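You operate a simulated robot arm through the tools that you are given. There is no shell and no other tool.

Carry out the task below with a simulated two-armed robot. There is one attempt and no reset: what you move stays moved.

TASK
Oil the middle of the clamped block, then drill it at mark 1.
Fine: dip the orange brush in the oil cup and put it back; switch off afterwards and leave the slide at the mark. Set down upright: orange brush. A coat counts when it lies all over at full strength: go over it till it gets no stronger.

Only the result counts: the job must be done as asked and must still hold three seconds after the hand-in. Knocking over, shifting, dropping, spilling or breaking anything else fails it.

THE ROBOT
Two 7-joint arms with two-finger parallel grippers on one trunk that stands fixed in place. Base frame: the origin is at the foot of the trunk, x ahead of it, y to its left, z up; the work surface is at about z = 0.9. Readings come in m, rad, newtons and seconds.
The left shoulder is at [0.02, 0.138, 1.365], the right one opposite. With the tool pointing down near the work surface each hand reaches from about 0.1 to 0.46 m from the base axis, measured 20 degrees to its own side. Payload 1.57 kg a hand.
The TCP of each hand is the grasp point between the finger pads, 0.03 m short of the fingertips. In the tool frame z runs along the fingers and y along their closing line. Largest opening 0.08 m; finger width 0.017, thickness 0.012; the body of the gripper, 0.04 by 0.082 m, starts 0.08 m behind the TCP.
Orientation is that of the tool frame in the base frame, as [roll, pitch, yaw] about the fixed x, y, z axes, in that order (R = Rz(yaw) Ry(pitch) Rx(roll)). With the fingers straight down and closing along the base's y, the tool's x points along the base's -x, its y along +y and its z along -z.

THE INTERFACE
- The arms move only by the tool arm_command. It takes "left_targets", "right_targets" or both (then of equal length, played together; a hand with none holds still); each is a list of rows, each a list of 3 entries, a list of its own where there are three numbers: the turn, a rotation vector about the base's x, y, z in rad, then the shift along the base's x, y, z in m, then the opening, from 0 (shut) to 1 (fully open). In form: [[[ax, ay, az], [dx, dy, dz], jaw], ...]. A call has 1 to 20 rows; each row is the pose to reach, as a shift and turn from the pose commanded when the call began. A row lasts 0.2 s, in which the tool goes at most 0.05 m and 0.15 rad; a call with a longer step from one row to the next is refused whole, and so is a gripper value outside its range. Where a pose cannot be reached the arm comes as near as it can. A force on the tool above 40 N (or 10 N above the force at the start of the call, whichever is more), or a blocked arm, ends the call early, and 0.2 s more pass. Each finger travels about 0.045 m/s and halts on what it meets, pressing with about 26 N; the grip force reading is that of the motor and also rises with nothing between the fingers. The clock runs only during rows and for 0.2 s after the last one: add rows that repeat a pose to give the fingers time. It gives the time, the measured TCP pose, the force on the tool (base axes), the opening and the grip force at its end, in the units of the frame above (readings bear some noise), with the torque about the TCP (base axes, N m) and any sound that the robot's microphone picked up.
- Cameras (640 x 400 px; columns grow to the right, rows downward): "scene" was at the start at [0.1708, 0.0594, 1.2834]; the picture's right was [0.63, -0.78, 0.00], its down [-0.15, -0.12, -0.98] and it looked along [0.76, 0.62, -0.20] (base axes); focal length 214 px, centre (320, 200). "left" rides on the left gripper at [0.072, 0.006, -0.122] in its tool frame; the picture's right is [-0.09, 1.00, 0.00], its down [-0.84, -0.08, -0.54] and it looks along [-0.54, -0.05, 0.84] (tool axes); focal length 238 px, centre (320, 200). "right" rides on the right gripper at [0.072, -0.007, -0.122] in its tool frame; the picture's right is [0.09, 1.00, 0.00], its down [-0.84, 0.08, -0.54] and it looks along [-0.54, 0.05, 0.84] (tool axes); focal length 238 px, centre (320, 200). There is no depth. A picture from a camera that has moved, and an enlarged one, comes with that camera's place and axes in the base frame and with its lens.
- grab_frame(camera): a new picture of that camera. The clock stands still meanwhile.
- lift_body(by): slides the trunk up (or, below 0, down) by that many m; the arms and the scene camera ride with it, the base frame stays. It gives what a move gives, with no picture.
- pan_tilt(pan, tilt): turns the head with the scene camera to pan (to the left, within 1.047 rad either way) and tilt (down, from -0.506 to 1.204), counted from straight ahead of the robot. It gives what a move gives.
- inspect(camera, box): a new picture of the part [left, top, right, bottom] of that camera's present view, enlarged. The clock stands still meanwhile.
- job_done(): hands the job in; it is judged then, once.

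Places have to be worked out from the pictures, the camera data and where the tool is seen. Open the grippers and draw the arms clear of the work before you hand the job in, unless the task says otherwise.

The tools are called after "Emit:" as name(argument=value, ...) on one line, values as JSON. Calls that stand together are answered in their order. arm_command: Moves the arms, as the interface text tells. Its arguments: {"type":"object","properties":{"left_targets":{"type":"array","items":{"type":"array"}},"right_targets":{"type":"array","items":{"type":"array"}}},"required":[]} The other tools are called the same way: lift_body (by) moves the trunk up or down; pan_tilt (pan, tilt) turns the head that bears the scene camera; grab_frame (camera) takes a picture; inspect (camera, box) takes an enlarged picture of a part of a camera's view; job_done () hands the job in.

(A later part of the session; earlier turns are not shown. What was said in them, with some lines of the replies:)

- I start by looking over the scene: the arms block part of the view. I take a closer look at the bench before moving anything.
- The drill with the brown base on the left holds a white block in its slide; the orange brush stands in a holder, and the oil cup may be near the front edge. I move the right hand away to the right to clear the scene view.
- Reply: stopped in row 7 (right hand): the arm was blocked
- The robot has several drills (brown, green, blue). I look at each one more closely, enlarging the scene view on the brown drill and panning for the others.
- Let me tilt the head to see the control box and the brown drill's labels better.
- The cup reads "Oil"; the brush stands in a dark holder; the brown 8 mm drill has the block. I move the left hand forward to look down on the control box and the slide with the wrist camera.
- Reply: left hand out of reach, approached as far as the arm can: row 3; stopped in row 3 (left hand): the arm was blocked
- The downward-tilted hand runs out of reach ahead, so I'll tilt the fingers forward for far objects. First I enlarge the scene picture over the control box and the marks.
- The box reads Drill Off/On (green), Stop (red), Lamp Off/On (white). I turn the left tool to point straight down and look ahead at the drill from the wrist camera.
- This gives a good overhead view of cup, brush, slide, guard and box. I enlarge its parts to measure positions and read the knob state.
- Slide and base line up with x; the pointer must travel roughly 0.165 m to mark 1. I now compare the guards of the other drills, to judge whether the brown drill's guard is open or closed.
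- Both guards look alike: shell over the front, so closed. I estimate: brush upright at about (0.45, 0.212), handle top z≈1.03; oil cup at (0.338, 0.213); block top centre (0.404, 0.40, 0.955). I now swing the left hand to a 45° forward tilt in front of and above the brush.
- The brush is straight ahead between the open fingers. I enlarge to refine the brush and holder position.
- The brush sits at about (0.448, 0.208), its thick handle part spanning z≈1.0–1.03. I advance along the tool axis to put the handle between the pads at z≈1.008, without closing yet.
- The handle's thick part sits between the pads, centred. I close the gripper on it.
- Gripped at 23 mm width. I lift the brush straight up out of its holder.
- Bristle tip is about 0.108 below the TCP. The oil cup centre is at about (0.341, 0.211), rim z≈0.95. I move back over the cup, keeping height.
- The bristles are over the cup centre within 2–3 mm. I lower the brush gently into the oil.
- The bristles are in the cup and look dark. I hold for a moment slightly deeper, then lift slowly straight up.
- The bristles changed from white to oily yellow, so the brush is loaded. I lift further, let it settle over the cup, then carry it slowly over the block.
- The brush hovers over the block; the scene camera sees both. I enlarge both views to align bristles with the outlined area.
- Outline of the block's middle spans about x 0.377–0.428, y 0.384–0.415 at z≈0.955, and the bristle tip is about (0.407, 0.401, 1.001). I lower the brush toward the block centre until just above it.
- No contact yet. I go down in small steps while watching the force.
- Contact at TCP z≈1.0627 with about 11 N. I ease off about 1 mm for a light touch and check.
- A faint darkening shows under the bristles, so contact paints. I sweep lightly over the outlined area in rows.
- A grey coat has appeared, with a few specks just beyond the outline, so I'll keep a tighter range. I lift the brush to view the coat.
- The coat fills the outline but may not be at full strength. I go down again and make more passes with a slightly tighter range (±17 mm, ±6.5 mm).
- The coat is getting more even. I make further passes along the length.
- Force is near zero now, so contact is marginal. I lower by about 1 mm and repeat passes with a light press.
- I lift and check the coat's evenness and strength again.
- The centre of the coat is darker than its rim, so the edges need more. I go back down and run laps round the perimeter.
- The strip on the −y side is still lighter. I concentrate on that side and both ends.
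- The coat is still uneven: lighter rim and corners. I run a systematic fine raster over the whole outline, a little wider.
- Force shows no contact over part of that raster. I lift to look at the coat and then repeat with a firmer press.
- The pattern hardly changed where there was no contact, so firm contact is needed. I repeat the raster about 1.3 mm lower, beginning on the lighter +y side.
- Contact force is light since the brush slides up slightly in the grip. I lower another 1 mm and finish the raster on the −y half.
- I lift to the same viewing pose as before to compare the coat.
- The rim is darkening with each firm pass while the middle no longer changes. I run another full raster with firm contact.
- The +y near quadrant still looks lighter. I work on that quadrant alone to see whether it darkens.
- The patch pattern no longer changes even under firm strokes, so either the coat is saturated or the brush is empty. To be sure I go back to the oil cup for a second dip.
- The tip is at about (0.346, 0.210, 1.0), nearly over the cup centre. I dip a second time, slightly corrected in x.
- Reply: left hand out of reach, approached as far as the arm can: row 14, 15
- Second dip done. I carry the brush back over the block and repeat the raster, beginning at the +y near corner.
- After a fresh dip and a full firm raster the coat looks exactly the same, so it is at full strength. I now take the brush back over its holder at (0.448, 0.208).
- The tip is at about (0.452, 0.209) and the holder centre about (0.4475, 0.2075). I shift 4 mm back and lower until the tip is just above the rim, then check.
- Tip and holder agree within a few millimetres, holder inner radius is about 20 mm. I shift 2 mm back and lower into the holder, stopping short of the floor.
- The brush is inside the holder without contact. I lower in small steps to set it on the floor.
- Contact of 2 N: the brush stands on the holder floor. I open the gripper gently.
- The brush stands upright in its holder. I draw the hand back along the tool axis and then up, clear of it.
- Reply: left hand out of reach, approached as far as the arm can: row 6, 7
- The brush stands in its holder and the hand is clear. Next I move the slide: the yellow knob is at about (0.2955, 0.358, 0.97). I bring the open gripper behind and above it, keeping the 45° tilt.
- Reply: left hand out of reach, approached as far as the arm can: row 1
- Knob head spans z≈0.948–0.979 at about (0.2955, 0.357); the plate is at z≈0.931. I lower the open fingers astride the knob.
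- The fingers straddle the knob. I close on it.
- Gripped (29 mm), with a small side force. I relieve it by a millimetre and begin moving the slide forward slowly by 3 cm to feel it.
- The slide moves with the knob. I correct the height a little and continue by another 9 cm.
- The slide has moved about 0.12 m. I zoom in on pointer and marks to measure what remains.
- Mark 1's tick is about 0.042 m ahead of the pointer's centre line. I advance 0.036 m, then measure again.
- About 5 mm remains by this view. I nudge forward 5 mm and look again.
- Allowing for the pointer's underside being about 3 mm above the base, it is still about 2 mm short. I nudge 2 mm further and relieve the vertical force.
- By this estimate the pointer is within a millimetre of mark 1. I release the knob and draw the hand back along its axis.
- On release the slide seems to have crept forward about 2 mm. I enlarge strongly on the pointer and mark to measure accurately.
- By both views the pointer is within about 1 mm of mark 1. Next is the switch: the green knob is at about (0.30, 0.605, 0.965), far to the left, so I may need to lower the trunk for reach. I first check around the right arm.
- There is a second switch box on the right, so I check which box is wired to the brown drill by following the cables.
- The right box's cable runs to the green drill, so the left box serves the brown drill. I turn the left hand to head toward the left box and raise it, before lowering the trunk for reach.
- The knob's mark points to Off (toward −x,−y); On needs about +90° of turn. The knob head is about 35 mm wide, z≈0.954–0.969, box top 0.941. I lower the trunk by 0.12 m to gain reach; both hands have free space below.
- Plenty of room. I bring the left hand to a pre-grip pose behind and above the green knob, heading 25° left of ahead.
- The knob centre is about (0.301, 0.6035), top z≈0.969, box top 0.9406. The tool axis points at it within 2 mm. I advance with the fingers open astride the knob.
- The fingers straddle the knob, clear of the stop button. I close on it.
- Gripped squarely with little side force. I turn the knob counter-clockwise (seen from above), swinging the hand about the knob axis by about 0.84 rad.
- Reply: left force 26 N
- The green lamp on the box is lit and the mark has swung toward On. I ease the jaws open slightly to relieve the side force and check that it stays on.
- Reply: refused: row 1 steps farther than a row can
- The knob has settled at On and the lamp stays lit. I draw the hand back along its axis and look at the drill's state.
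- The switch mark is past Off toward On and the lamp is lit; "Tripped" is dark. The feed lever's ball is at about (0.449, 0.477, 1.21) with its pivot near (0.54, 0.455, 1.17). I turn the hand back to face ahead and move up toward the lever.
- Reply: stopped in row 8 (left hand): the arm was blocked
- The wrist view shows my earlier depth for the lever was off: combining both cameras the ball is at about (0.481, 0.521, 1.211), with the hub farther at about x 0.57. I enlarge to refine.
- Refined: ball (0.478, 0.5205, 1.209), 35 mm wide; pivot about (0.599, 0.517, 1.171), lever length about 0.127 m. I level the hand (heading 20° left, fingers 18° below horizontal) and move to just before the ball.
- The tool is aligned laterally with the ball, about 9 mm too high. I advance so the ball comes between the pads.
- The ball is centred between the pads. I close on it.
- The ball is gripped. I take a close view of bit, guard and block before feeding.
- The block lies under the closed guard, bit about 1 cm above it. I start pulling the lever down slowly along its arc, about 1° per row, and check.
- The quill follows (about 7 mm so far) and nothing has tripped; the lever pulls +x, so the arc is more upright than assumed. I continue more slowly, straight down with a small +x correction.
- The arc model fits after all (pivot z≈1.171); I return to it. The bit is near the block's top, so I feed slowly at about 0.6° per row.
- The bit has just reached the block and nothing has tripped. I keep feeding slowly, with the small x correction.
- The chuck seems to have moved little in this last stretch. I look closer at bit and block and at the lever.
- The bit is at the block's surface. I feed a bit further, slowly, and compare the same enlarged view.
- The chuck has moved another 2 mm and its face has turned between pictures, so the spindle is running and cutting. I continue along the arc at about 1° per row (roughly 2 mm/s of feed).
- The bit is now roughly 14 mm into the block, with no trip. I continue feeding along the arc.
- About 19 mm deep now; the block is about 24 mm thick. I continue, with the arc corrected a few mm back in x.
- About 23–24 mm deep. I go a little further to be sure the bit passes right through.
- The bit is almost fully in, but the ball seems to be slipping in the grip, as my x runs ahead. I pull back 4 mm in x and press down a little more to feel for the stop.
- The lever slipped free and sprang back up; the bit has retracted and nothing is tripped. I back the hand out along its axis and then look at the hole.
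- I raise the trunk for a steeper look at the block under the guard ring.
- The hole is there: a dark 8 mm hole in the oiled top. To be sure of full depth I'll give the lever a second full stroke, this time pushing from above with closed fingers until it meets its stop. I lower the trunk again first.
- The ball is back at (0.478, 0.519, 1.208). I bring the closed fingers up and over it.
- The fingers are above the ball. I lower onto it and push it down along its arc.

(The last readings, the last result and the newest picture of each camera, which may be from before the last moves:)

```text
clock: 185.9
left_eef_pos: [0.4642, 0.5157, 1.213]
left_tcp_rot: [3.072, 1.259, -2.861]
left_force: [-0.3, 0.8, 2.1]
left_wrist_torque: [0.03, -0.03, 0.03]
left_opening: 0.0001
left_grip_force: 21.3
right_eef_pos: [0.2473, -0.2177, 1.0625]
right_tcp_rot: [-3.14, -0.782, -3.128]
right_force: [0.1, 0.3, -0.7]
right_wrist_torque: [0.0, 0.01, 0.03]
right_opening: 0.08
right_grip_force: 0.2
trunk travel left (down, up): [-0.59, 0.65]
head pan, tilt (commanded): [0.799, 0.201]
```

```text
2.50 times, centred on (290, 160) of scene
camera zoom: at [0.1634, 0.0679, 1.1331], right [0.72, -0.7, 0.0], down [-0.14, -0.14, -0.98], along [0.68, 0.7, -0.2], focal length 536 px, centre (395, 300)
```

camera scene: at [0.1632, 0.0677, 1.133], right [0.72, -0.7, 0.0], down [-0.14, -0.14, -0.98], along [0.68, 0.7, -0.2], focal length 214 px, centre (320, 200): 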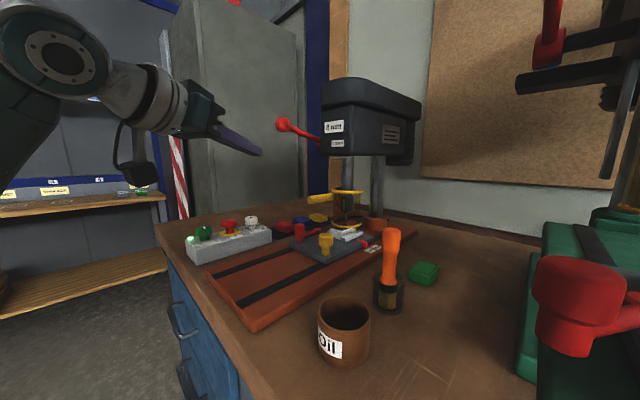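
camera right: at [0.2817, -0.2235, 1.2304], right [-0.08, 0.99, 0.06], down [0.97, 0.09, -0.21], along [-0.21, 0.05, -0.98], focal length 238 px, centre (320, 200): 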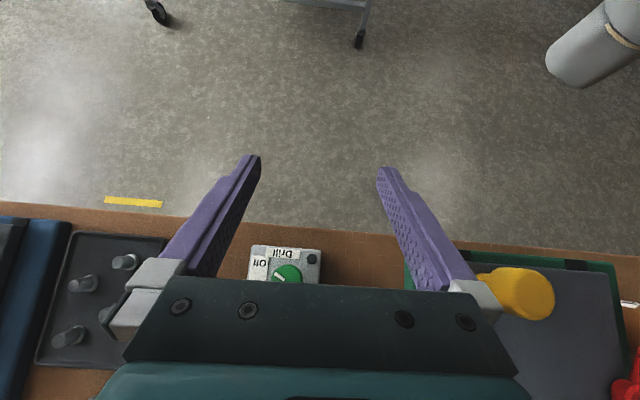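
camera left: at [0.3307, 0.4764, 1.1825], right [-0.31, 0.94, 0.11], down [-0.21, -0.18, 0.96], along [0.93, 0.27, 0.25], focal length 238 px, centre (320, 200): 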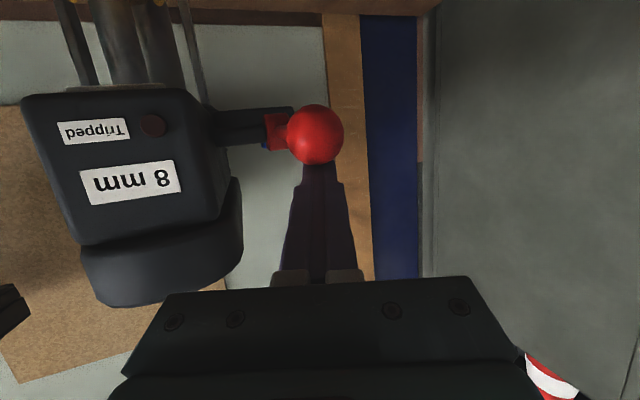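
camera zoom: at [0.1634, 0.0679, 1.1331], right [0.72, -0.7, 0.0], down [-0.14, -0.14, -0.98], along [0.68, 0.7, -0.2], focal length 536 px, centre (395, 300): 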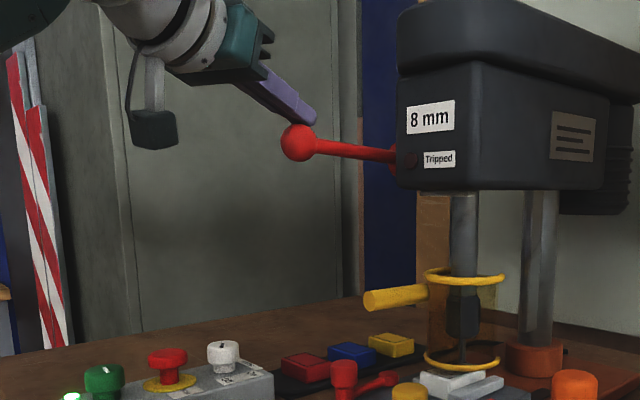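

The push works with only 2 N. I continue down the arc through the already drilled part.

Emit:
arm_command(left_targets=[[[0, 0, 0], [-0.0003, 0, -0.005], 0], [[0, 0, 0], [-0.0005, 0, -0.01], 0], [[0, 0, 0], [-0.0005, 0, -0.015], 0], [[0, 0, 0], [-0.0003, 0, -0.02], 0], [[0, 0, 0], [0, 0, -0.025], 0], [[0, 0, 0], [0.0004, 0, -0.03], 0], [[0, 0, 0], [0.0011, 0, -0.035], 0], [[0, 0, 0], [0.002, 0, -0.04], 0], [[0, 0, 0], [0.003, 0, -0.045], 0], [[0, 0, 0], [0.0043, 0, -0.05], 0], [[0, 0, 0], [0.0057, 0, -0.055], 0], [[0, 0, 0], [0.0073, 0, -0.06], 0], [[0, 0, 0], [0.0091, 0, -0.065], 0], [[0, 0, 0], [0.0112, 0, -0.07], 0]])

Emit:
inspect(camera="scene", box=[210, 80, 370, 240])

Emit:
grab_frame(camera="left")

```text
clock: 188.9
left_eef_pos: [0.475, 0.5164, 1.1447]
left_tcp_rot: [3.068, 1.261, -2.865]
left_force: [2.9, 3.7, 5.9]
left_wrist_torque: [0.09, -0.09, 0.06]
left_opening: 0.0
left_grip_force: 21.3
right_eef_pos: [0.2479, -0.2185, 1.0625]
right_tcp_rot: [-3.141, -0.784, -3.128]
right_force: [0.0, -0.7, -0.4]
right_wrist_torque: [0.04, -0.01, 0.04]
right_opening: 0.0798
right_grip_force: 0.1
trunk travel left (down, up): [-0.59, 0.65]
head pan, tilt (commanded): [0.799, 0.201]
```

```text
2.50 times, centred on (290, 160) of scene
camera zoom: at [0.1641, 0.0684, 1.1334], right [0.72, -0.7, 0.0], down [-0.14, -0.14, -0.98], along [0.68, 0.7, -0.2], focal length 536 px, centre (395, 300)
```

zoom: 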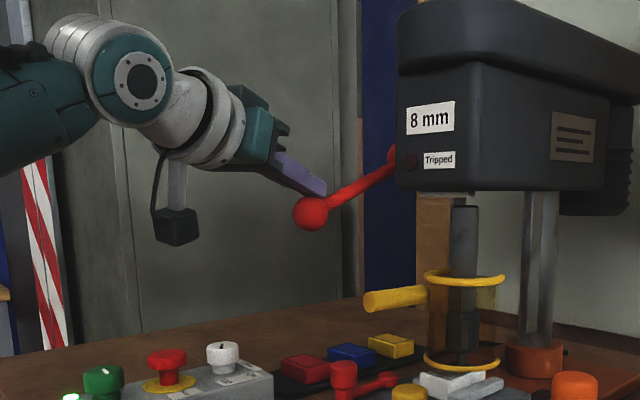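

```text
taken
camera left: at [0.3417, 0.4768, 1.1145], right [-0.31, 0.94, 0.11], down [-0.21, -0.18, 0.96], along [0.93, 0.27, 0.26], focal length 238 px, centre (320, 200)
```

left: 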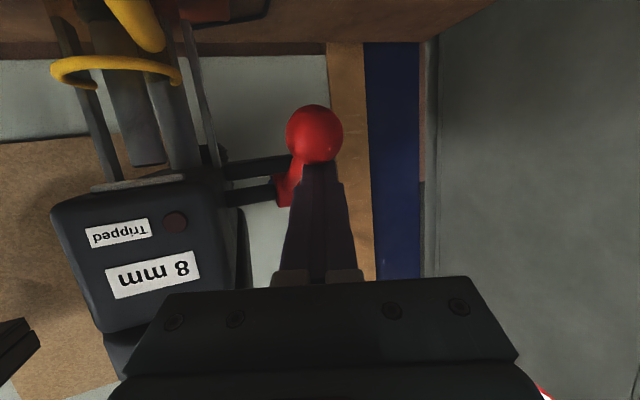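

Emit:
arm_command(left_targets=[[[0, 0, 0], [0.0015, 0, -0.004], 0], [[0, 0, 0], [0.003, 0, -0.008], 0], [[0, 0, 0], [0.0048, 0, -0.012], 0], [[0, 0, 0], [0.0067, 0, -0.016], 0], [[0, 0, 0], [0.0088, 0, -0.02], 0], [[0, 0, 0], [0.011, 0, -0.024], 0], [[0, 0, 0], [0.0135, 0, -0.028], 0], [[0, 0, 0], [0.0155, 0, -0.031], 0], [[0, 0, 0], [0.0175, 0, -0.034], 0]])

Emit:
inspect(camera="scene", box=[210, 80, 370, 240])

Emit:
grab_frame(camera="left")

```text
clock: 190.9
left_eef_pos: [0.4923, 0.5149, 1.1074]
left_tcp_rot: [3.073, 1.258, -2.862]
left_force: [-3.7, -3.0, 4.8]
left_wrist_torque: [-0.03, -0.07, -0.03]
left_opening: 0.0
left_grip_force: 21.7
right_eef_pos: [0.2464, -0.2183, 1.0635]
right_tcp_rot: [-3.14, -0.784, -3.126]
right_force: [-0.3, 0.1, 0.8]
right_wrist_torque: [0.01, -0.01, 0.02]
right_opening: 0.0798
right_grip_force: 0.1
trunk travel left (down, up): [-0.59, 0.65]
head pan, tilt (commanded): [0.799, 0.201]
```

```text
2.50 times, centred on (290, 160) of scene
camera zoom: at [0.1631, 0.0677, 1.1331], right [0.72, -0.7, 0.0], down [-0.14, -0.14, -0.98], along [0.68, 0.7, -0.2], focal length 536 px, centre (395, 300)
```

zoom: 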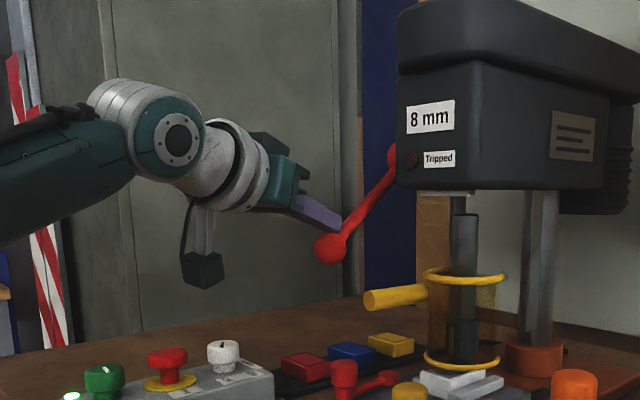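

```text
taken
camera left: at [0.3592, 0.476, 1.0792], right [-0.31, 0.95, 0.11], down [-0.21, -0.18, 0.96], along [0.93, 0.27, 0.25], focal length 238 px, centre (320, 200)
```

left: 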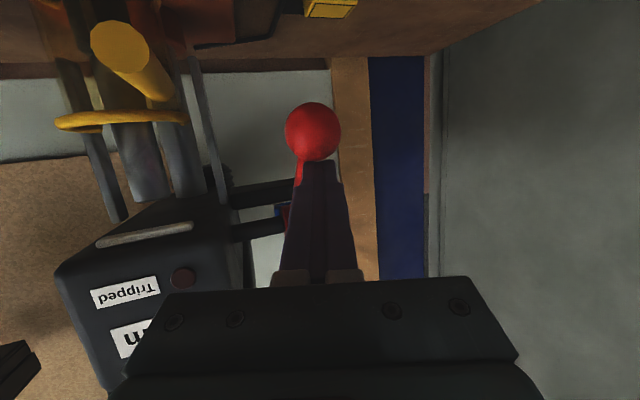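

The lever is steep and the chuck near the ring. I go on slowly, feeling for the stop.

Emit:
arm_command(left_targets=[[[0, 0, 0], [0.0012, 0, -0.0018], 0], [[0, 0, 0], [0.0025, 0, -0.0036], 0], [[0, 0, 0], [0.0038, 0, -0.0054], 0], [[0, 0, 0], [0.0051, 0, -0.0072], 0], [[0, 0, 0], [0.0065, 0, -0.009], 0], [[0, 0, 0], [0.0079, 0, -0.0108], 0], [[0, 0, 0], [0.0079, 0, -0.0108], 0]])

Emit:
inspect(camera="scene", box=[210, 80, 370, 240])

Emit:
inspect(camera="scene", box=[305, 170, 365, 230])

```text
clock: 192.5
left_eef_pos: [0.5013, 0.5155, 1.0994]
left_tcp_rot: [3.075, 1.259, -2.86]
left_force: [-2.9, -4.8, 7.3]
left_wrist_torque: [-0.03, -0.16, -0.12]
left_opening: 0.0
left_grip_force: 21.2
right_eef_pos: [0.2473, -0.2184, 1.0625]
right_tcp_rot: [-3.14, -0.783, -3.128]
right_force: [0.3, 0.0, 0.7]
right_wrist_torque: [0.01, 0.0, 0.0]
right_opening: 0.08
right_grip_force: 0.0
trunk travel left (down, up): [-0.59, 0.65]
head pan, tilt (commanded): [0.799, 0.201]
```

```text
2.50 times, centred on (290, 160) of scene
camera zoom: at [0.1635, 0.0676, 1.1331], right [0.72, -0.7, 0.0], down [-0.14, -0.14, -0.98], along [0.68, 0.7, -0.2], focal length 536 px, centre (395, 300)
```

zoom: 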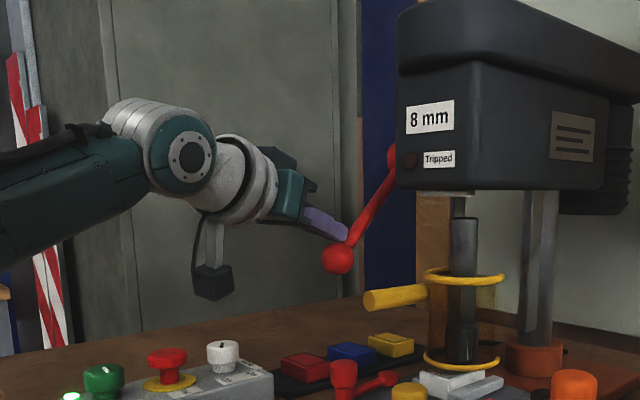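

```text
6.67 times, centred on (335, 200) of scene
camera zoom: at [0.1635, 0.0676, 1.1331], right [0.72, -0.7, 0.0], down [-0.14, -0.14, -0.98], along [0.68, 0.7, -0.2], focal length 1430 px, centre (220, 200)
```

zoom: 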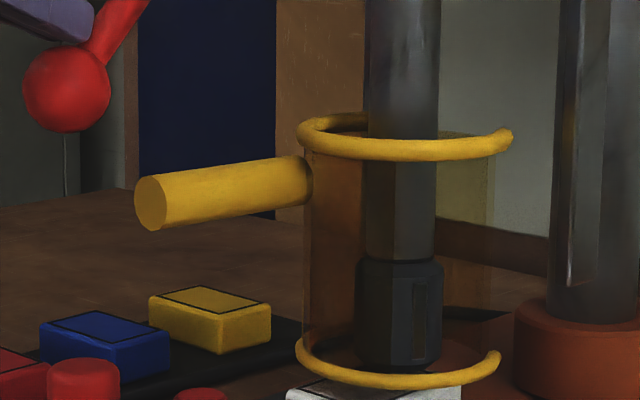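

Still moving at 7 N. I push on a little further in small steps.

Emit:
arm_command(left_targets=[[[0, 0, 0], [0.001, 0, -0.0015], 0], [[0, 0, 0], [0.002, 0, -0.003], 0], [[0, 0, 0], [0.003, 0, -0.0045], 0], [[0, 0, 0], [0.004, 0, -0.006], 0], [[0, 0, 0], [0.005, 0, -0.0075], 0], [[0, 0, 0], [0.005, 0, -0.0075], 0]])

Emit:
inspect(camera="scene", box=[210, 80, 370, 240])

Emit:
inspect(camera="scene", box=[305, 170, 365, 230])

```text
clock: 193.7
left_eef_pos: [0.5041, 0.5162, 1.0951]
left_tcp_rot: [3.07, 1.268, -2.866]
left_force: [-20.5, -7.9, 8.2]
left_wrist_torque: [-0.1, 0.1, -0.18]
left_opening: 0.0001
left_grip_force: 21.4
right_eef_pos: [0.2438, -0.2175, 1.0617]
right_tcp_rot: [-3.14, -0.786, -3.127]
right_force: [-0.6, 1.1, 0.3]
right_wrist_torque: [0.02, 0.02, 0.02]
right_opening: 0.0802
right_grip_force: 0.1
trunk travel left (down, up): [-0.59, 0.65]
head pan, tilt (commanded): [0.799, 0.201]
stopped in row 6 (left hand): the force on the tool passed its limit at 43 N (the readings are from after the stop); the commanded pose is now the measured one
```

```text
2.50 times, centred on (290, 160) of scene
camera zoom: at [0.1613, 0.0674, 1.1324], right [0.72, -0.7, 0.0], down [-0.14, -0.14, -0.98], along [0.68, 0.7, -0.2], focal length 536 px, centre (395, 300)
```

zoom: 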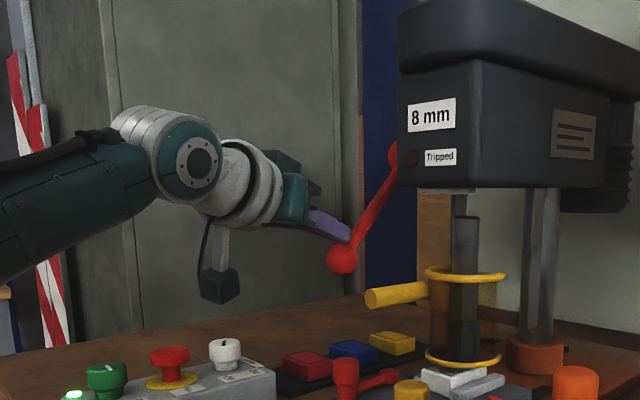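

```text
6.67 times, centred on (335, 200) of scene
camera zoom: at [0.1613, 0.0674, 1.1324], right [0.72, -0.7, 0.0], down [-0.14, -0.14, -0.98], along [0.68, 0.7, -0.2], focal length 1430 px, centre (220, 200)
```

zoom: 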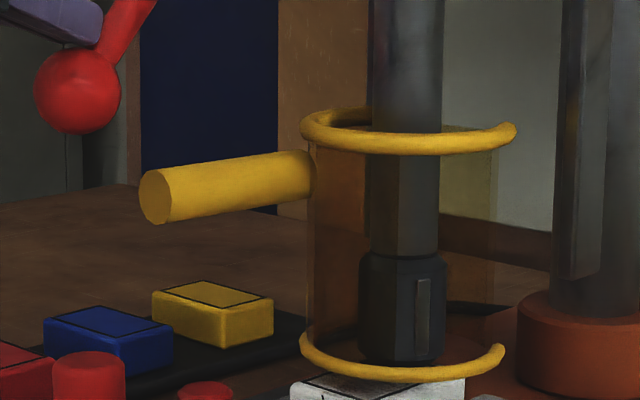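

The push met the hard stop (43 N) with the chuck no lower than before: the hole is at full depth. I now let the lever rise back along its arc under the fingers and leave it.

Emit:
arm_command(left_targets=[[[0, 0, 0], [-0.006, 0, 0.006], 0], [[0, 0, 0], [-0.012, 0, 0.0125], 0], [[0, 0, 0], [-0.019, 0, 0.024], 0], [[0, 0, 0], [-0.025, 0, 0.037], 0], [[0, 0, 0], [-0.029, 0, 0.0495], 0], [[0, 0, 0], [-0.033, 0, 0.065], 0], [[0, 0, 0], [-0.0365, 0, 0.082], 0], [[0, 0, 0], [-0.039, 0, 0.1], 0], [[0, 0, 0], [-0.04, 0, 0.118], 0], [[0, 0, 0], [-0.039, 0, 0.136], 0], [[0, 0, 0], [-0.038, 0, 0.152], 0], [[0, 0, 0], [-0.038, 0, 0.172], 0], [[0, 0, 0], [-0.06, -0.01, 0.175], 0], [[0, 0, 0], [-0.09, -0.03, 0.175], 0]])

Emit:
grab_frame(camera="scene")

Emit:
inspect(camera="scene", box=[210, 80, 370, 240])

```text
clock: 196.7
left_eef_pos: [0.4174, 0.4821, 1.2698]
left_tcp_rot: [3.073, 1.267, -2.862]
left_force: [-0.3, 0.2, 0.4]
left_wrist_torque: [0.0, 0.03, 0.0]
left_opening: 0.0001
left_grip_force: 20.9
right_eef_pos: [0.2466, -0.218, 1.0632]
right_tcp_rot: [-3.14, -0.786, -3.128]
right_force: [-0.2, -0.9, -0.5]
right_wrist_torque: [0.0, 0.01, -0.02]
right_opening: 0.08
right_grip_force: 0.1
trunk travel left (down, up): [-0.59, 0.65]
head pan, tilt (commanded): [0.799, 0.201]
```

```text
taken
camera scene: at [0.1632, 0.0676, 1.1331], right [0.72, -0.7, 0.0], down [-0.14, -0.14, -0.98], along [0.68, 0.7, -0.2], focal length 214 px, centre (320, 200)
```

scene: 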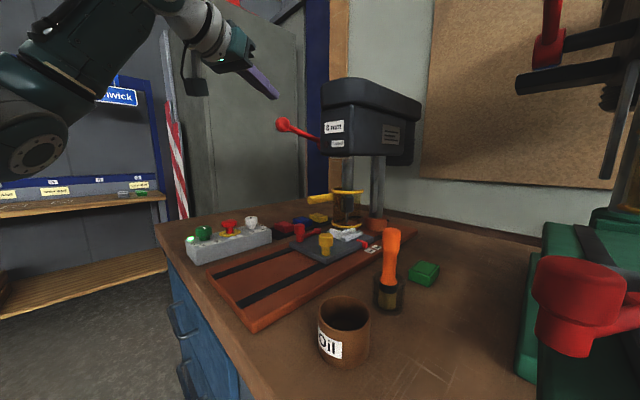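

```text
2.50 times, centred on (290, 160) of scene
camera zoom: at [0.1632, 0.0676, 1.1331], right [0.72, -0.7, 0.0], down [-0.14, -0.14, -0.98], along [0.68, 0.7, -0.2], focal length 536 px, centre (395, 300)
```

zoom: 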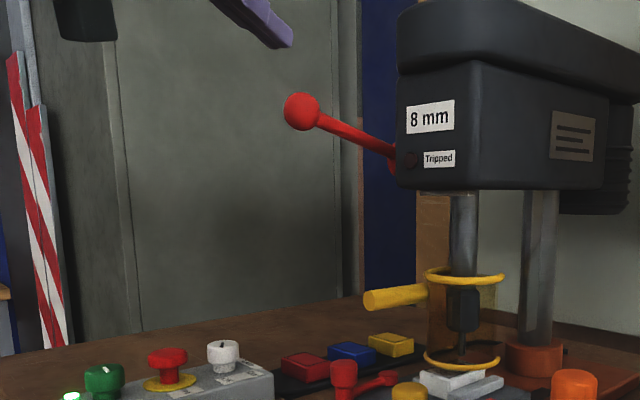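

The lever is back up, spindle raised, nothing tripped. Now I switch off: I move the hand back to the green knob, heading 50° left, jaws moderately open to clear the stop button.

Emit:
arm_command(left_targets=[[[-0.05, 0.065, 0.089], [-0.03, 0.0, -0.01], 0.3], [[-0.1, 0.131, 0.178], [-0.06, 0.005, -0.035], 0.5], [[-0.15, 0.197, 0.268], [-0.09, 0.015, -0.065], 0.7], [[-0.2, 0.262, 0.357], [-0.115, 0.03, -0.095], 0.7], [[-0.25, 0.328, 0.447], [-0.135, 0.045, -0.13], 0.7], [[-0.2898, 0.3811, 0.5184], [-0.15, 0.06, -0.165], 0.7], [[-0.2898, 0.3811, 0.5184], [-0.153, 0.07, -0.205], 0.7], [[-0.2898, 0.3811, 0.5184], [-0.153, 0.078, -0.235], 0.7], [[-0.2898, 0.3811, 0.5184], [-0.153, 0.078, -0.235], 0.7]])

Emit:
grab_frame(camera="left")

Emit:
pan_tilt(pan=1.0, tilt=0.4)

Emit:
grab_frame(camera="scene")

```text
clock: 197.6
left_eef_pos: [0.3197, 0.5263, 1.176]
left_tcp_rot: [-3.02, 0.896, -2.342]
left_force: [-0.3, -0.3, -0.1]
left_wrist_torque: [-0.04, 0.02, 0.02]
left_opening: 0.0563
left_grip_force: 0.0
right_eef_pos: [0.2474, -0.2181, 1.063]
right_tcp_rot: [-3.14, -0.786, -3.127]
right_force: [0.4, 0.2, -0.4]
right_wrist_torque: [-0.01, -0.01, -0.01]
right_opening: 0.0798
right_grip_force: 0.0
trunk travel left (down, up): [-0.59, 0.65]
head pan, tilt (commanded): [0.799, 0.201]
stopped in row 4 (left hand): the arm was blocked; the commanded pose is now the measured one
```

```text
taken
camera left: at [0.2059, 0.4412, 1.1957], right [-0.6, 0.8, 0.0], down [0.08, 0.06, 1.0], along [0.79, 0.6, -0.1], focal length 238 px, centre (320, 200)
```

left: 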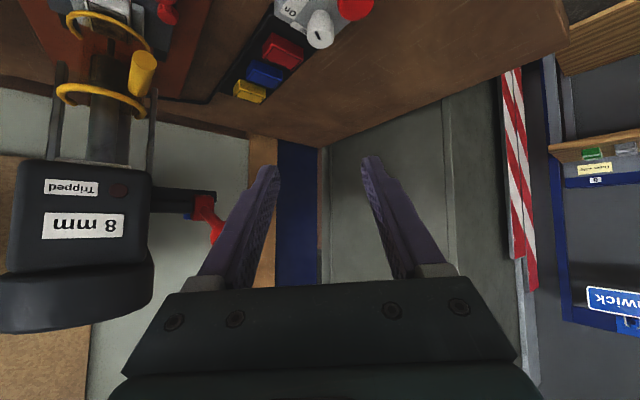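

```text
clock: 198.4
left_eef_pos: [0.3197, 0.5258, 1.176]
left_tcp_rot: [-3.02, 0.895, -2.341]
left_force: [0.7, 0.2, 0.8]
left_wrist_torque: [0.02, -0.02, -0.02]
left_opening: 0.0559
left_grip_force: 0.2
right_eef_pos: [0.2465, -0.2191, 1.0615]
right_tcp_rot: [-3.141, -0.786, -3.129]
right_force: [0.2, 0.6, -1.0]
right_wrist_torque: [0.03, -0.01, 0.0]
right_opening: 0.0798
right_grip_force: 0.1
trunk travel left (down, up): [-0.59, 0.65]
head pan, tilt (commanded): [1.0, 0.4]
```

```text
taken
camera scene: at [0.1484, 0.0788, 1.1146], right [0.84, -0.54, 0.0], down [-0.21, -0.33, -0.92], along [0.5, 0.78, -0.39], focal length 214 px, centre (320, 200)
```

scene: 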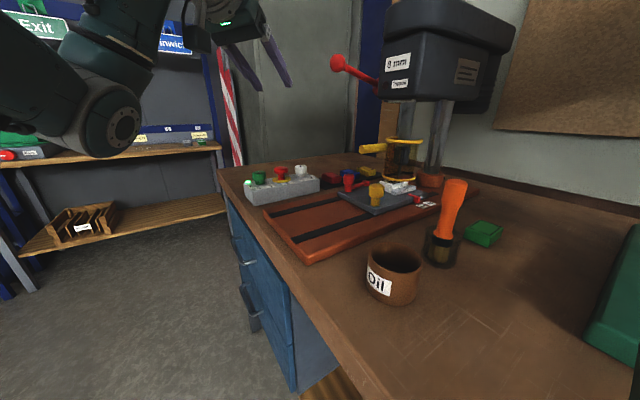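

The arm stopped on a joint limit part-way, hand at (0.32, 0.526, 1.176). I continue from here with the remaining turn and descent to the pre-grip pose.

Emit:
arm_command(left_targets=[[[-0.004, 0.021, 0.027], [-0.01, 0.006, -0.025], 0.7], [[-0.009, 0.043, 0.055], [-0.02, 0.012, -0.05], 0.7], [[-0.013, 0.064, 0.082], [-0.03, 0.018, -0.08], 0.7], [[-0.017, 0.085, 0.11], [-0.04, 0.024, -0.11], 0.7], [[-0.022, 0.107, 0.137], [-0.05, 0.03, -0.135], 0.7], [[-0.026, 0.128, 0.165], [-0.0553, 0.034, -0.1535], 0.7], [[-0.026, 0.128, 0.165], [-0.0553, 0.034, -0.1535], 0.7]])

Emit:
inspect(camera="left", box=[240, 70, 400, 200])

Emit:
inspect(camera="scene", box=[220, 120, 330, 210])

```text
clock: 200.0
left_eef_pos: [0.2636, 0.5592, 1.021]
left_tcp_rot: [-3.137, 0.79, -2.264]
left_force: [0.3, 0.4, 0.2]
left_wrist_torque: [0.0, -0.01, -0.01]
left_opening: 0.056
left_grip_force: 0.0
right_eef_pos: [0.2469, -0.2179, 1.0632]
right_tcp_rot: [-3.139, -0.784, -3.127]
right_force: [-1.0, 0.3, -0.2]
right_wrist_torque: [0.0, -0.01, -0.01]
right_opening: 0.08
right_grip_force: 0.0
trunk travel left (down, up): [-0.59, 0.65]
head pan, tilt (commanded): [1.0, 0.4]
```

```text
3.08 times, centred on (320, 135) of left
camera zoom: at [0.1689, 0.4588, 1.0569], right [-0.72, 0.69, 0.06], down [0.19, 0.11, 0.98], along [0.66, 0.72, -0.21], focal length 733 px, centre (320, 400)
```

zoom: 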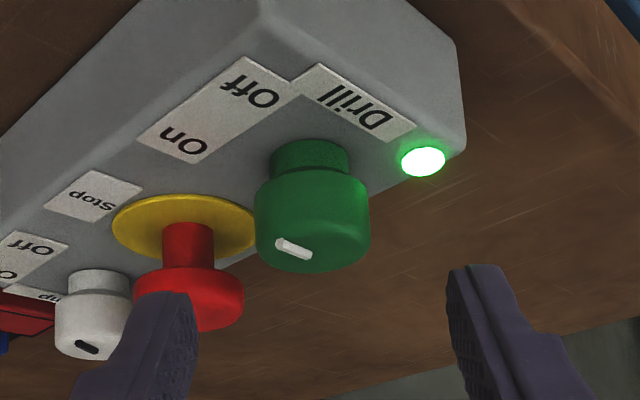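

```text
4.44 times, centred on (275, 165) of scene
camera zoom: at [0.1483, 0.0788, 1.1145], right [0.84, -0.54, 0.0], down [-0.21, -0.33, -0.92], along [0.5, 0.78, -0.39], focal length 953 px, centre (520, 356)
```

zoom: 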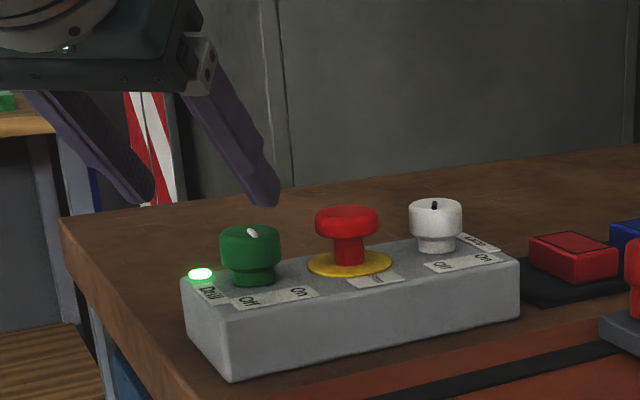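

The knob lies on the tool axis. I advance the open fingers astride it and close.

Emit:
arm_command(left_targets=[[[0, 0, 0], [0.011, 0.013, -0.016], 0.7], [[0, 0, 0], [0.022, 0.026, -0.032], 0.7], [[0, 0, 0], [0.0327, 0.0386, -0.048], 0.7], [[0, 0, 0], [0.0327, 0.0386, -0.048], 0.7], [[0, 0, 0], [0.0327, 0.0386, -0.048], 0.45], [[0, 0, 0], [0.0327, 0.0386, -0.048], 0.2], [[0, 0, 0], [0.0327, 0.0386, -0.048], 0.2], [[0, 0, 0], [0.0327, 0.0386, -0.048], 0.2]])

Emit:
inspect(camera="left", box=[220, 80, 420, 240])

Emit:
inspect(camera="scene", box=[220, 120, 330, 210])

```text
clock: 201.8
left_eef_pos: [0.2984, 0.5973, 0.9749]
left_tcp_rot: [-3.131, 0.791, -2.261]
left_force: [11.6, -10.1, 1.7]
left_wrist_torque: [-0.24, -0.26, -0.15]
left_opening: 0.0334
left_grip_force: 36.5
right_eef_pos: [0.2491, -0.2184, 1.0637]
right_tcp_rot: [-3.136, -0.783, -3.13]
right_force: [0.2, -0.1, -0.3]
right_wrist_torque: [0.0, 0.01, 0.0]
right_opening: 0.08
right_grip_force: 0.0
trunk travel left (down, up): [-0.59, 0.65]
head pan, tilt (commanded): [1.0, 0.4]
```

```text
2.50 times, centred on (320, 160) of left
camera zoom: at [0.2036, 0.4976, 1.0096], right [-0.72, 0.69, 0.06], down [0.18, 0.11, 0.98], along [0.67, 0.72, -0.21], focal length 596 px, centre (320, 300)
```

zoom: 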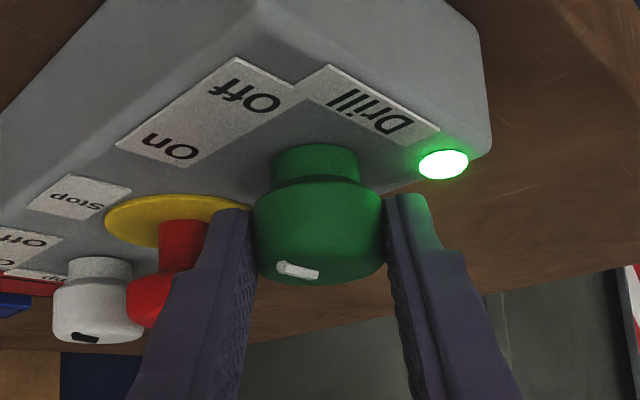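

```text
4.44 times, centred on (275, 165) of scene
camera zoom: at [0.15, 0.0775, 1.1147], right [0.84, -0.54, 0.0], down [-0.21, -0.33, -0.92], along [0.5, 0.77, -0.39], focal length 953 px, centre (520, 356)
```

zoom: 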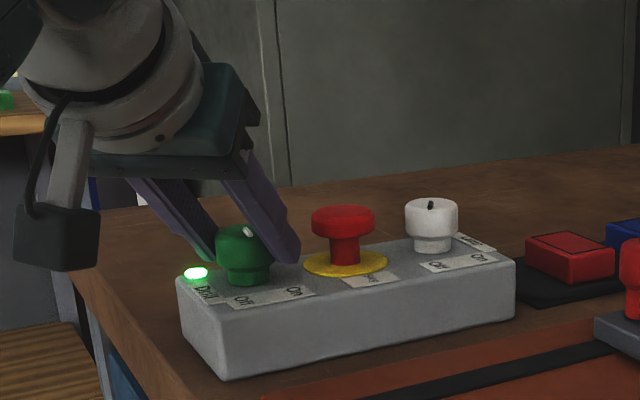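

Gripped, but with about 15 N side force; I relieve it by 2 mm and turn the knob back clockwise by about 0.56 rad.

Emit:
arm_command(left_targets=[[[0, 0, 0], [0.0018, -0.0015, 0], 0.2], [[0, 0, -0.14], [0.001, -0.0008, 0], 0.2], [[0, 0, -0.28], [0.0004, 0, 0], 0.2], [[0, 0, -0.42], [-0.0001, 0.001, 0], 0.2], [[0, 0, -0.56], [-0.0005, 0.0019, 0], 0.2], [[0, 0, -0.56], [-0.0005, 0.0019, 0], 0.2]])

Emit:
inspect(camera="left", box=[220, 80, 420, 240])

Emit:
inspect(camera="scene", box=[220, 120, 330, 210])

```text
clock: 203.2
left_eef_pos: [0.294, 0.6018, 0.9752]
left_tcp_rot: [-3.141, 0.79, -2.826]
left_force: [-6.1, 8.0, 1.3]
left_wrist_torque: [-0.01, 0.29, 0.68]
left_opening: 0.0333
left_grip_force: 41.8
right_eef_pos: [0.2457, -0.2153, 1.0631]
right_tcp_rot: [-3.141, -0.785, -3.126]
right_force: [-0.2, -1.0, -0.9]
right_wrist_torque: [-0.04, -0.03, 0.0]
right_opening: 0.0801
right_grip_force: 0.1
trunk travel left (down, up): [-0.59, 0.65]
head pan, tilt (commanded): [1.0, 0.4]
```

```text
2.50 times, centred on (320, 160) of left
camera zoom: at [0.1599, 0.5663, 1.0104], right [-0.25, 0.97, 0.07], down [0.22, -0.01, 0.98], along [0.94, 0.26, -0.21], focal length 596 px, centre (320, 300)
```

zoom: 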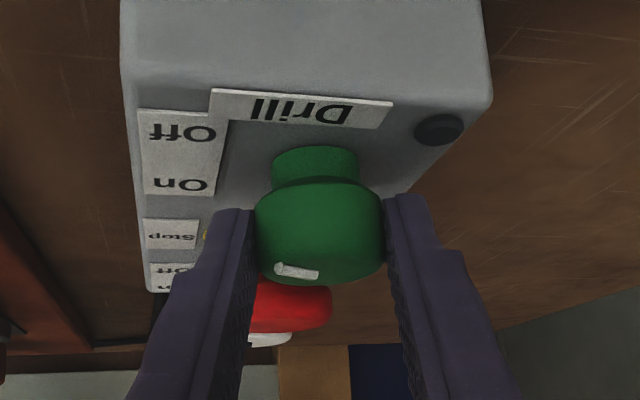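

```text
4.44 times, centred on (275, 165) of scene
camera zoom: at [0.1474, 0.08, 1.1146], right [0.84, -0.54, 0.0], down [-0.21, -0.33, -0.92], along [0.5, 0.78, -0.39], focal length 953 px, centre (520, 356)
```

zoom: 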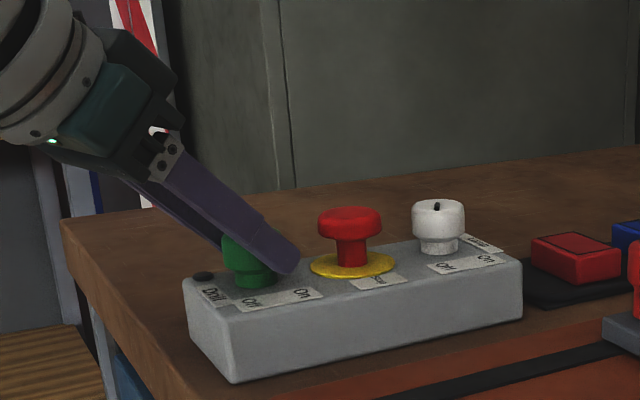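

The lamp has gone out and the mark is back at Off. I open the jaws wide here (clear of the stop button at this heading) and check it stays off.

Emit:
arm_command(left_targets=[[[0, 0, 0], [0, 0, 0], 0.45], [[0, 0, 0], [0, 0, 0], 0.6], [[0, 0, 0], [0, 0, 0], 0.75], [[0, 0, 0], [0, 0, 0], 0.75], [[0, 0, 0], [0, 0, 0], 0.75]])

Emit:
inspect(camera="left", box=[220, 80, 420, 240])

```text
clock: 204.4
left_eef_pos: [0.2944, 0.6001, 0.9732]
left_tcp_rot: [-3.139, 0.79, -2.823]
left_force: [0.1, -1.0, 0.4]
left_wrist_torque: [0.0, -0.02, -0.01]
left_opening: 0.0597
left_grip_force: 0.2
right_eef_pos: [0.2464, -0.2174, 1.0626]
right_tcp_rot: [-3.141, -0.785, -3.127]
right_force: [-0.2, -0.6, 0.1]
right_wrist_torque: [0.01, 0.0, -0.01]
right_opening: 0.0799
right_grip_force: 0.0
trunk travel left (down, up): [-0.59, 0.65]
head pan, tilt (commanded): [1.0, 0.4]
```

```text
2.50 times, centred on (320, 160) of left
camera zoom: at [0.1616, 0.5643, 1.0093], right [-0.25, 0.97, 0.06], down [0.22, -0.01, 0.98], along [0.94, 0.25, -0.21], focal length 596 px, centre (320, 300)
```

zoom: 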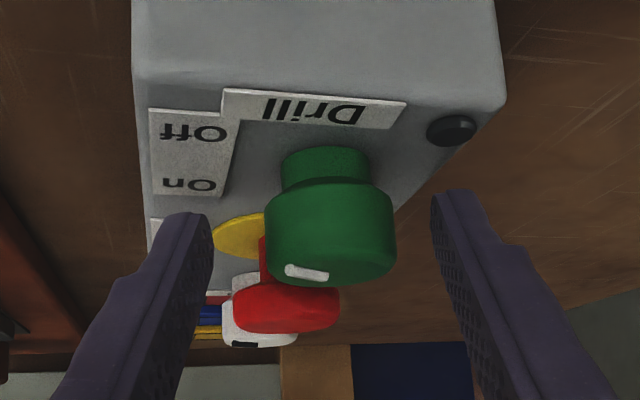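

Off is confirmed: lamp dark, free of the knob. I withdraw along the tool axis and up.

Emit:
arm_command(left_targets=[[[0, 0, 0], [-0.012, -0.004, 0.0125], 0.75], [[0, 0, 0], [-0.03, -0.01, 0.031], 0.75], [[0, 0, 0], [-0.048, -0.016, 0.05], 0.75], [[0, 0, 0], [-0.055, -0.03, 0.085], 0.8], [[0, 0, 0], [-0.055, -0.05, 0.12], 0.9], [[0, 0, 0], [-0.055, -0.07, 0.15], 1]])

Emit:
grab_frame(camera="scene")

Emit:
inspect(camera="scene", box=[220, 120, 330, 210])

Emit:
grab_frame(camera="left")

```text
clock: 205.8
left_eef_pos: [0.241, 0.5278, 1.1218]
left_tcp_rot: [-3.138, 0.791, -2.824]
left_force: [0.4, 0.3, -0.3]
left_wrist_torque: [-0.02, -0.01, 0.01]
left_opening: 0.0799
left_grip_force: 0.0
right_eef_pos: [0.2468, -0.2173, 1.0636]
right_tcp_rot: [-3.14, -0.785, -3.128]
right_force: [0.5, -0.8, 0.1]
right_wrist_torque: [0.02, -0.02, -0.01]
right_opening: 0.0802
right_grip_force: 0.0
trunk travel left (down, up): [-0.59, 0.65]
head pan, tilt (commanded): [1.0, 0.4]
```

```text
taken
camera scene: at [0.1483, 0.0789, 1.1145], right [0.84, -0.54, 0.0], down [-0.21, -0.33, -0.92], along [0.5, 0.78, -0.39], focal length 214 px, centre (320, 200)
```

scene: 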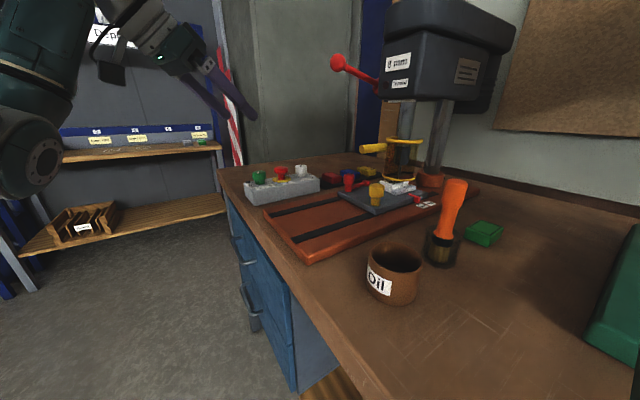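

```text
4.44 times, centred on (275, 165) of scene
camera zoom: at [0.1483, 0.0789, 1.1145], right [0.84, -0.54, 0.0], down [-0.21, -0.33, -0.92], along [0.5, 0.78, -0.39], focal length 953 px, centre (520, 356)
```

zoom: 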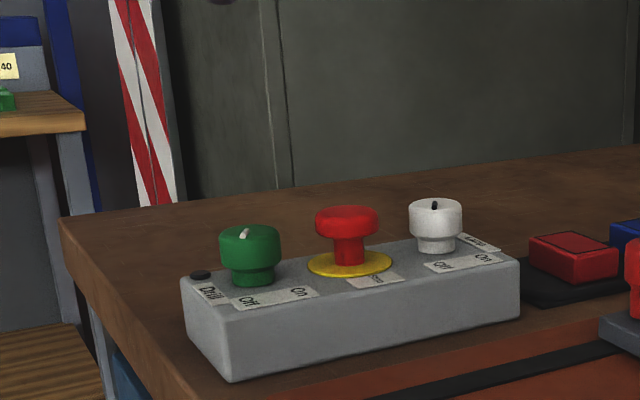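

```text
taken
camera left: at [0.1077, 0.4909, 1.1569], right [-0.25, 0.97, 0.06], down [0.22, -0.01, 0.98], along [0.94, 0.25, -0.21], focal length 238 px, centre (320, 200)
```

left: 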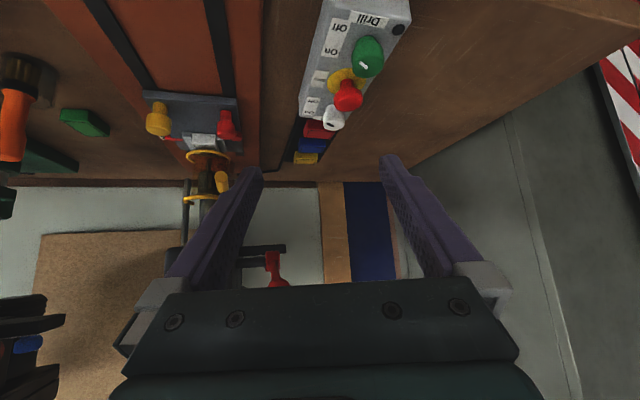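

The drill is off. I raise the trunk for a final check of slide pointer, block, brush and cup.

Emit:
lift_body(by=0.3)

Emit:
pan_tilt(pan=0.7, tilt=0.7)

Emit:
grab_frame(camera="scene")

Emit:
inspect(camera="scene", box=[305, 190, 365, 235])

Emit:
inspect(camera="scene", box=[280, 215, 400, 325])

```text
clock: 208.8
left_eef_pos: [0.2419, 0.5271, 1.4218]
left_tcp_rot: [-3.139, 0.79, -2.824]
left_force: [-0.8, 0.3, -0.7]
left_wrist_torque: [0.01, 0.04, -0.04]
left_opening: 0.0799
left_grip_force: 0.1
right_eef_pos: [0.2468, -0.2169, 1.3635]
right_tcp_rot: [-3.139, -0.786, -3.128]
right_force: [-0.3, 0.3, 0.3]
right_wrist_torque: [0.05, 0.0, 0.0]
right_opening: 0.0797
right_grip_force: 0.2
trunk travel left (down, up): [-0.89, 0.35]
head pan, tilt (commanded): [1.0, 0.4]
```

```text
clock: 209.6
left_eef_pos: [0.2413, 0.5273, 1.421]
left_tcp_rot: [-3.138, 0.791, -2.823]
left_force: [-0.2, 0.1, 0.1]
left_wrist_torque: [0.04, -0.02, -0.01]
left_opening: 0.0797
left_grip_force: 0.0
right_eef_pos: [0.247, -0.2186, 1.362]
right_tcp_rot: [-3.14, -0.786, -3.128]
right_force: [-0.1, 0.7, -0.3]
right_wrist_torque: [0.01, 0.0, 0.03]
right_opening: 0.08
right_grip_force: 0.0
trunk travel left (down, up): [-0.89, 0.35]
head pan, tilt (commanded): [0.7, 0.7]
```

```text
taken
camera scene: at [0.1632, 0.0556, 1.3877], right [0.64, -0.76, 0.0], down [-0.49, -0.41, -0.77], along [0.59, 0.49, -0.64], focal length 214 px, centre (320, 200)
```

scene: 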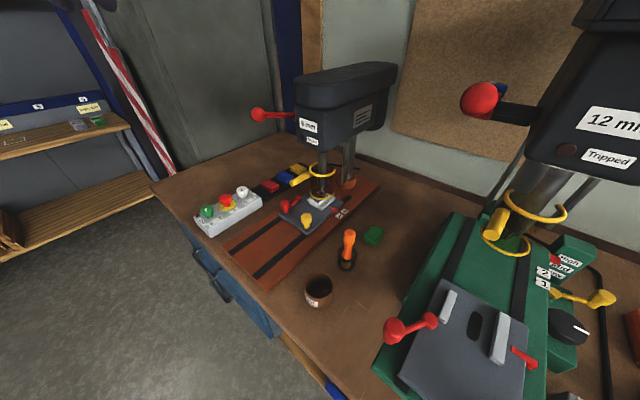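

```text
8.89 times, centred on (335, 212) of scene
camera zoom: at [0.1632, 0.0556, 1.3877], right [0.64, -0.76, 0.0], down [-0.49, -0.41, -0.77], along [0.59, 0.49, -0.64], focal length 1906 px, centre (187, 89)
```

zoom: 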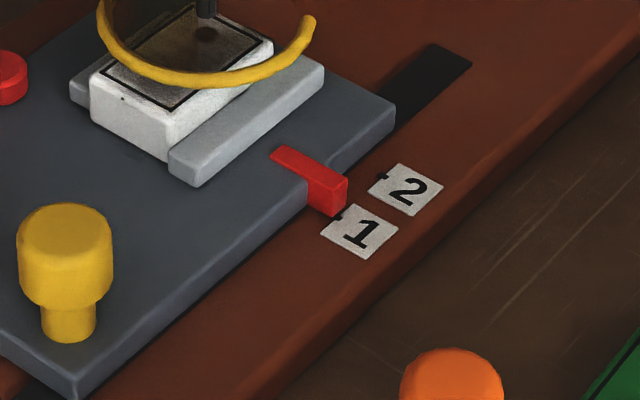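

```text
3.64 times, centred on (340, 270) of scene
camera zoom: at [0.1632, 0.0556, 1.3877], right [0.64, -0.76, 0.0], down [-0.49, -0.41, -0.77], along [0.59, 0.49, -0.64], focal length 780 px, centre (247, -54)
```

zoom: 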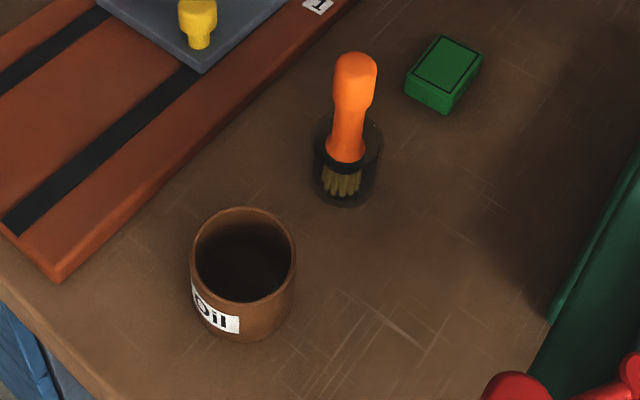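

Everything stands as it should. I use this steeper view to verify the pointer against mark 1 once more, and look at the coat and the hole.

Emit:
inspect(camera="scene", box=[330, 200, 350, 216])

Emit:
inspect(camera="scene", box=[308, 185, 340, 210])

```text
16.00 times, centred on (340, 208) of scene
camera zoom: at [0.1632, 0.0556, 1.3877], right [0.64, -0.76, 0.0], down [-0.49, -0.41, -0.77], along [0.59, 0.49, -0.64], focal length 3432 px, centre (0, 72)
```

zoom: 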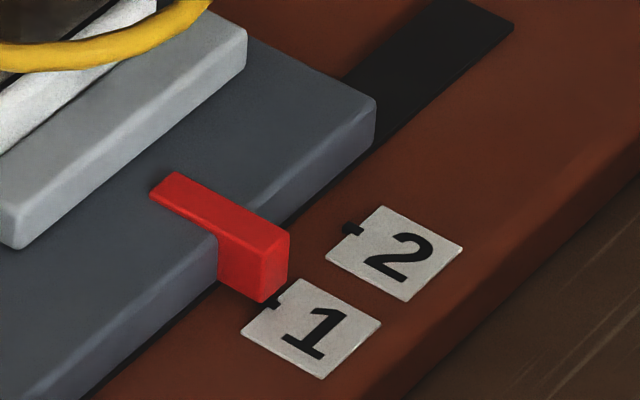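

```text
16.00 times, centred on (324, 198) of scene
camera zoom: at [0.1632, 0.0556, 1.3877], right [0.64, -0.76, 0.0], down [-0.49, -0.41, -0.77], along [0.59, 0.49, -0.64], focal length 3432 px, centre (256, 240)
```

zoom: 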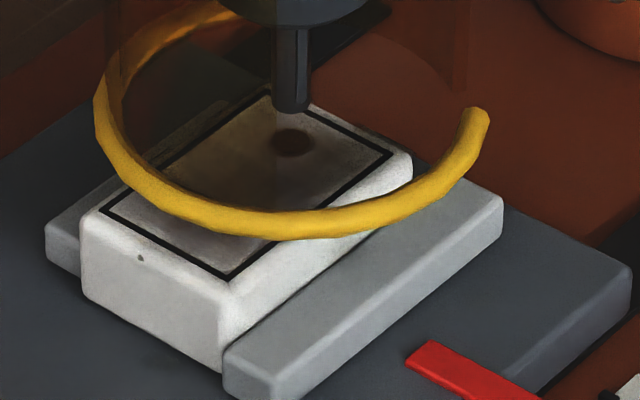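

Pointer sits within about 1 mm of mark 1, hole and coat are in place, drill off with lever up, brush upright in its holder, cup untouched, both grippers open and well clear. I hand the job in.

Emit:
job_done()

```text
The job is handed in.
```

The job is done and handed in. The block is oiled and drilled at mark 1, the drill is off, and the slide is still at the mark.

- **Oil:** I dipped the orange brush twice and went over the outlined middle of the block until the coat stopped changing. It still looks slightly patchy in the pictures. A fresh dip and another full pass made no difference, so I took it as full strength. A few small specks of oil landed just outside the outline.
- **Brush:** it is back upright in its holder.
- **Slide:** the pointer is at mark 1, about 1 mm past the tick by my best estimate from three camera views.
- **Hole:** on the first stroke the lever slipped out of the grip near the bottom and sprang back up. I gave it a second stroke from above until it met the hard stop. I estimate the hole is about 21 mm deep in a block about 24 mm thick, so it may not go right through.
- **Drill:** the switch is at Off with its lamp dark, the lever is up, and it never tripped.

Both grippers are open and both arms are well above the bench. Nothing else looked knocked over or moved in the last pictures.
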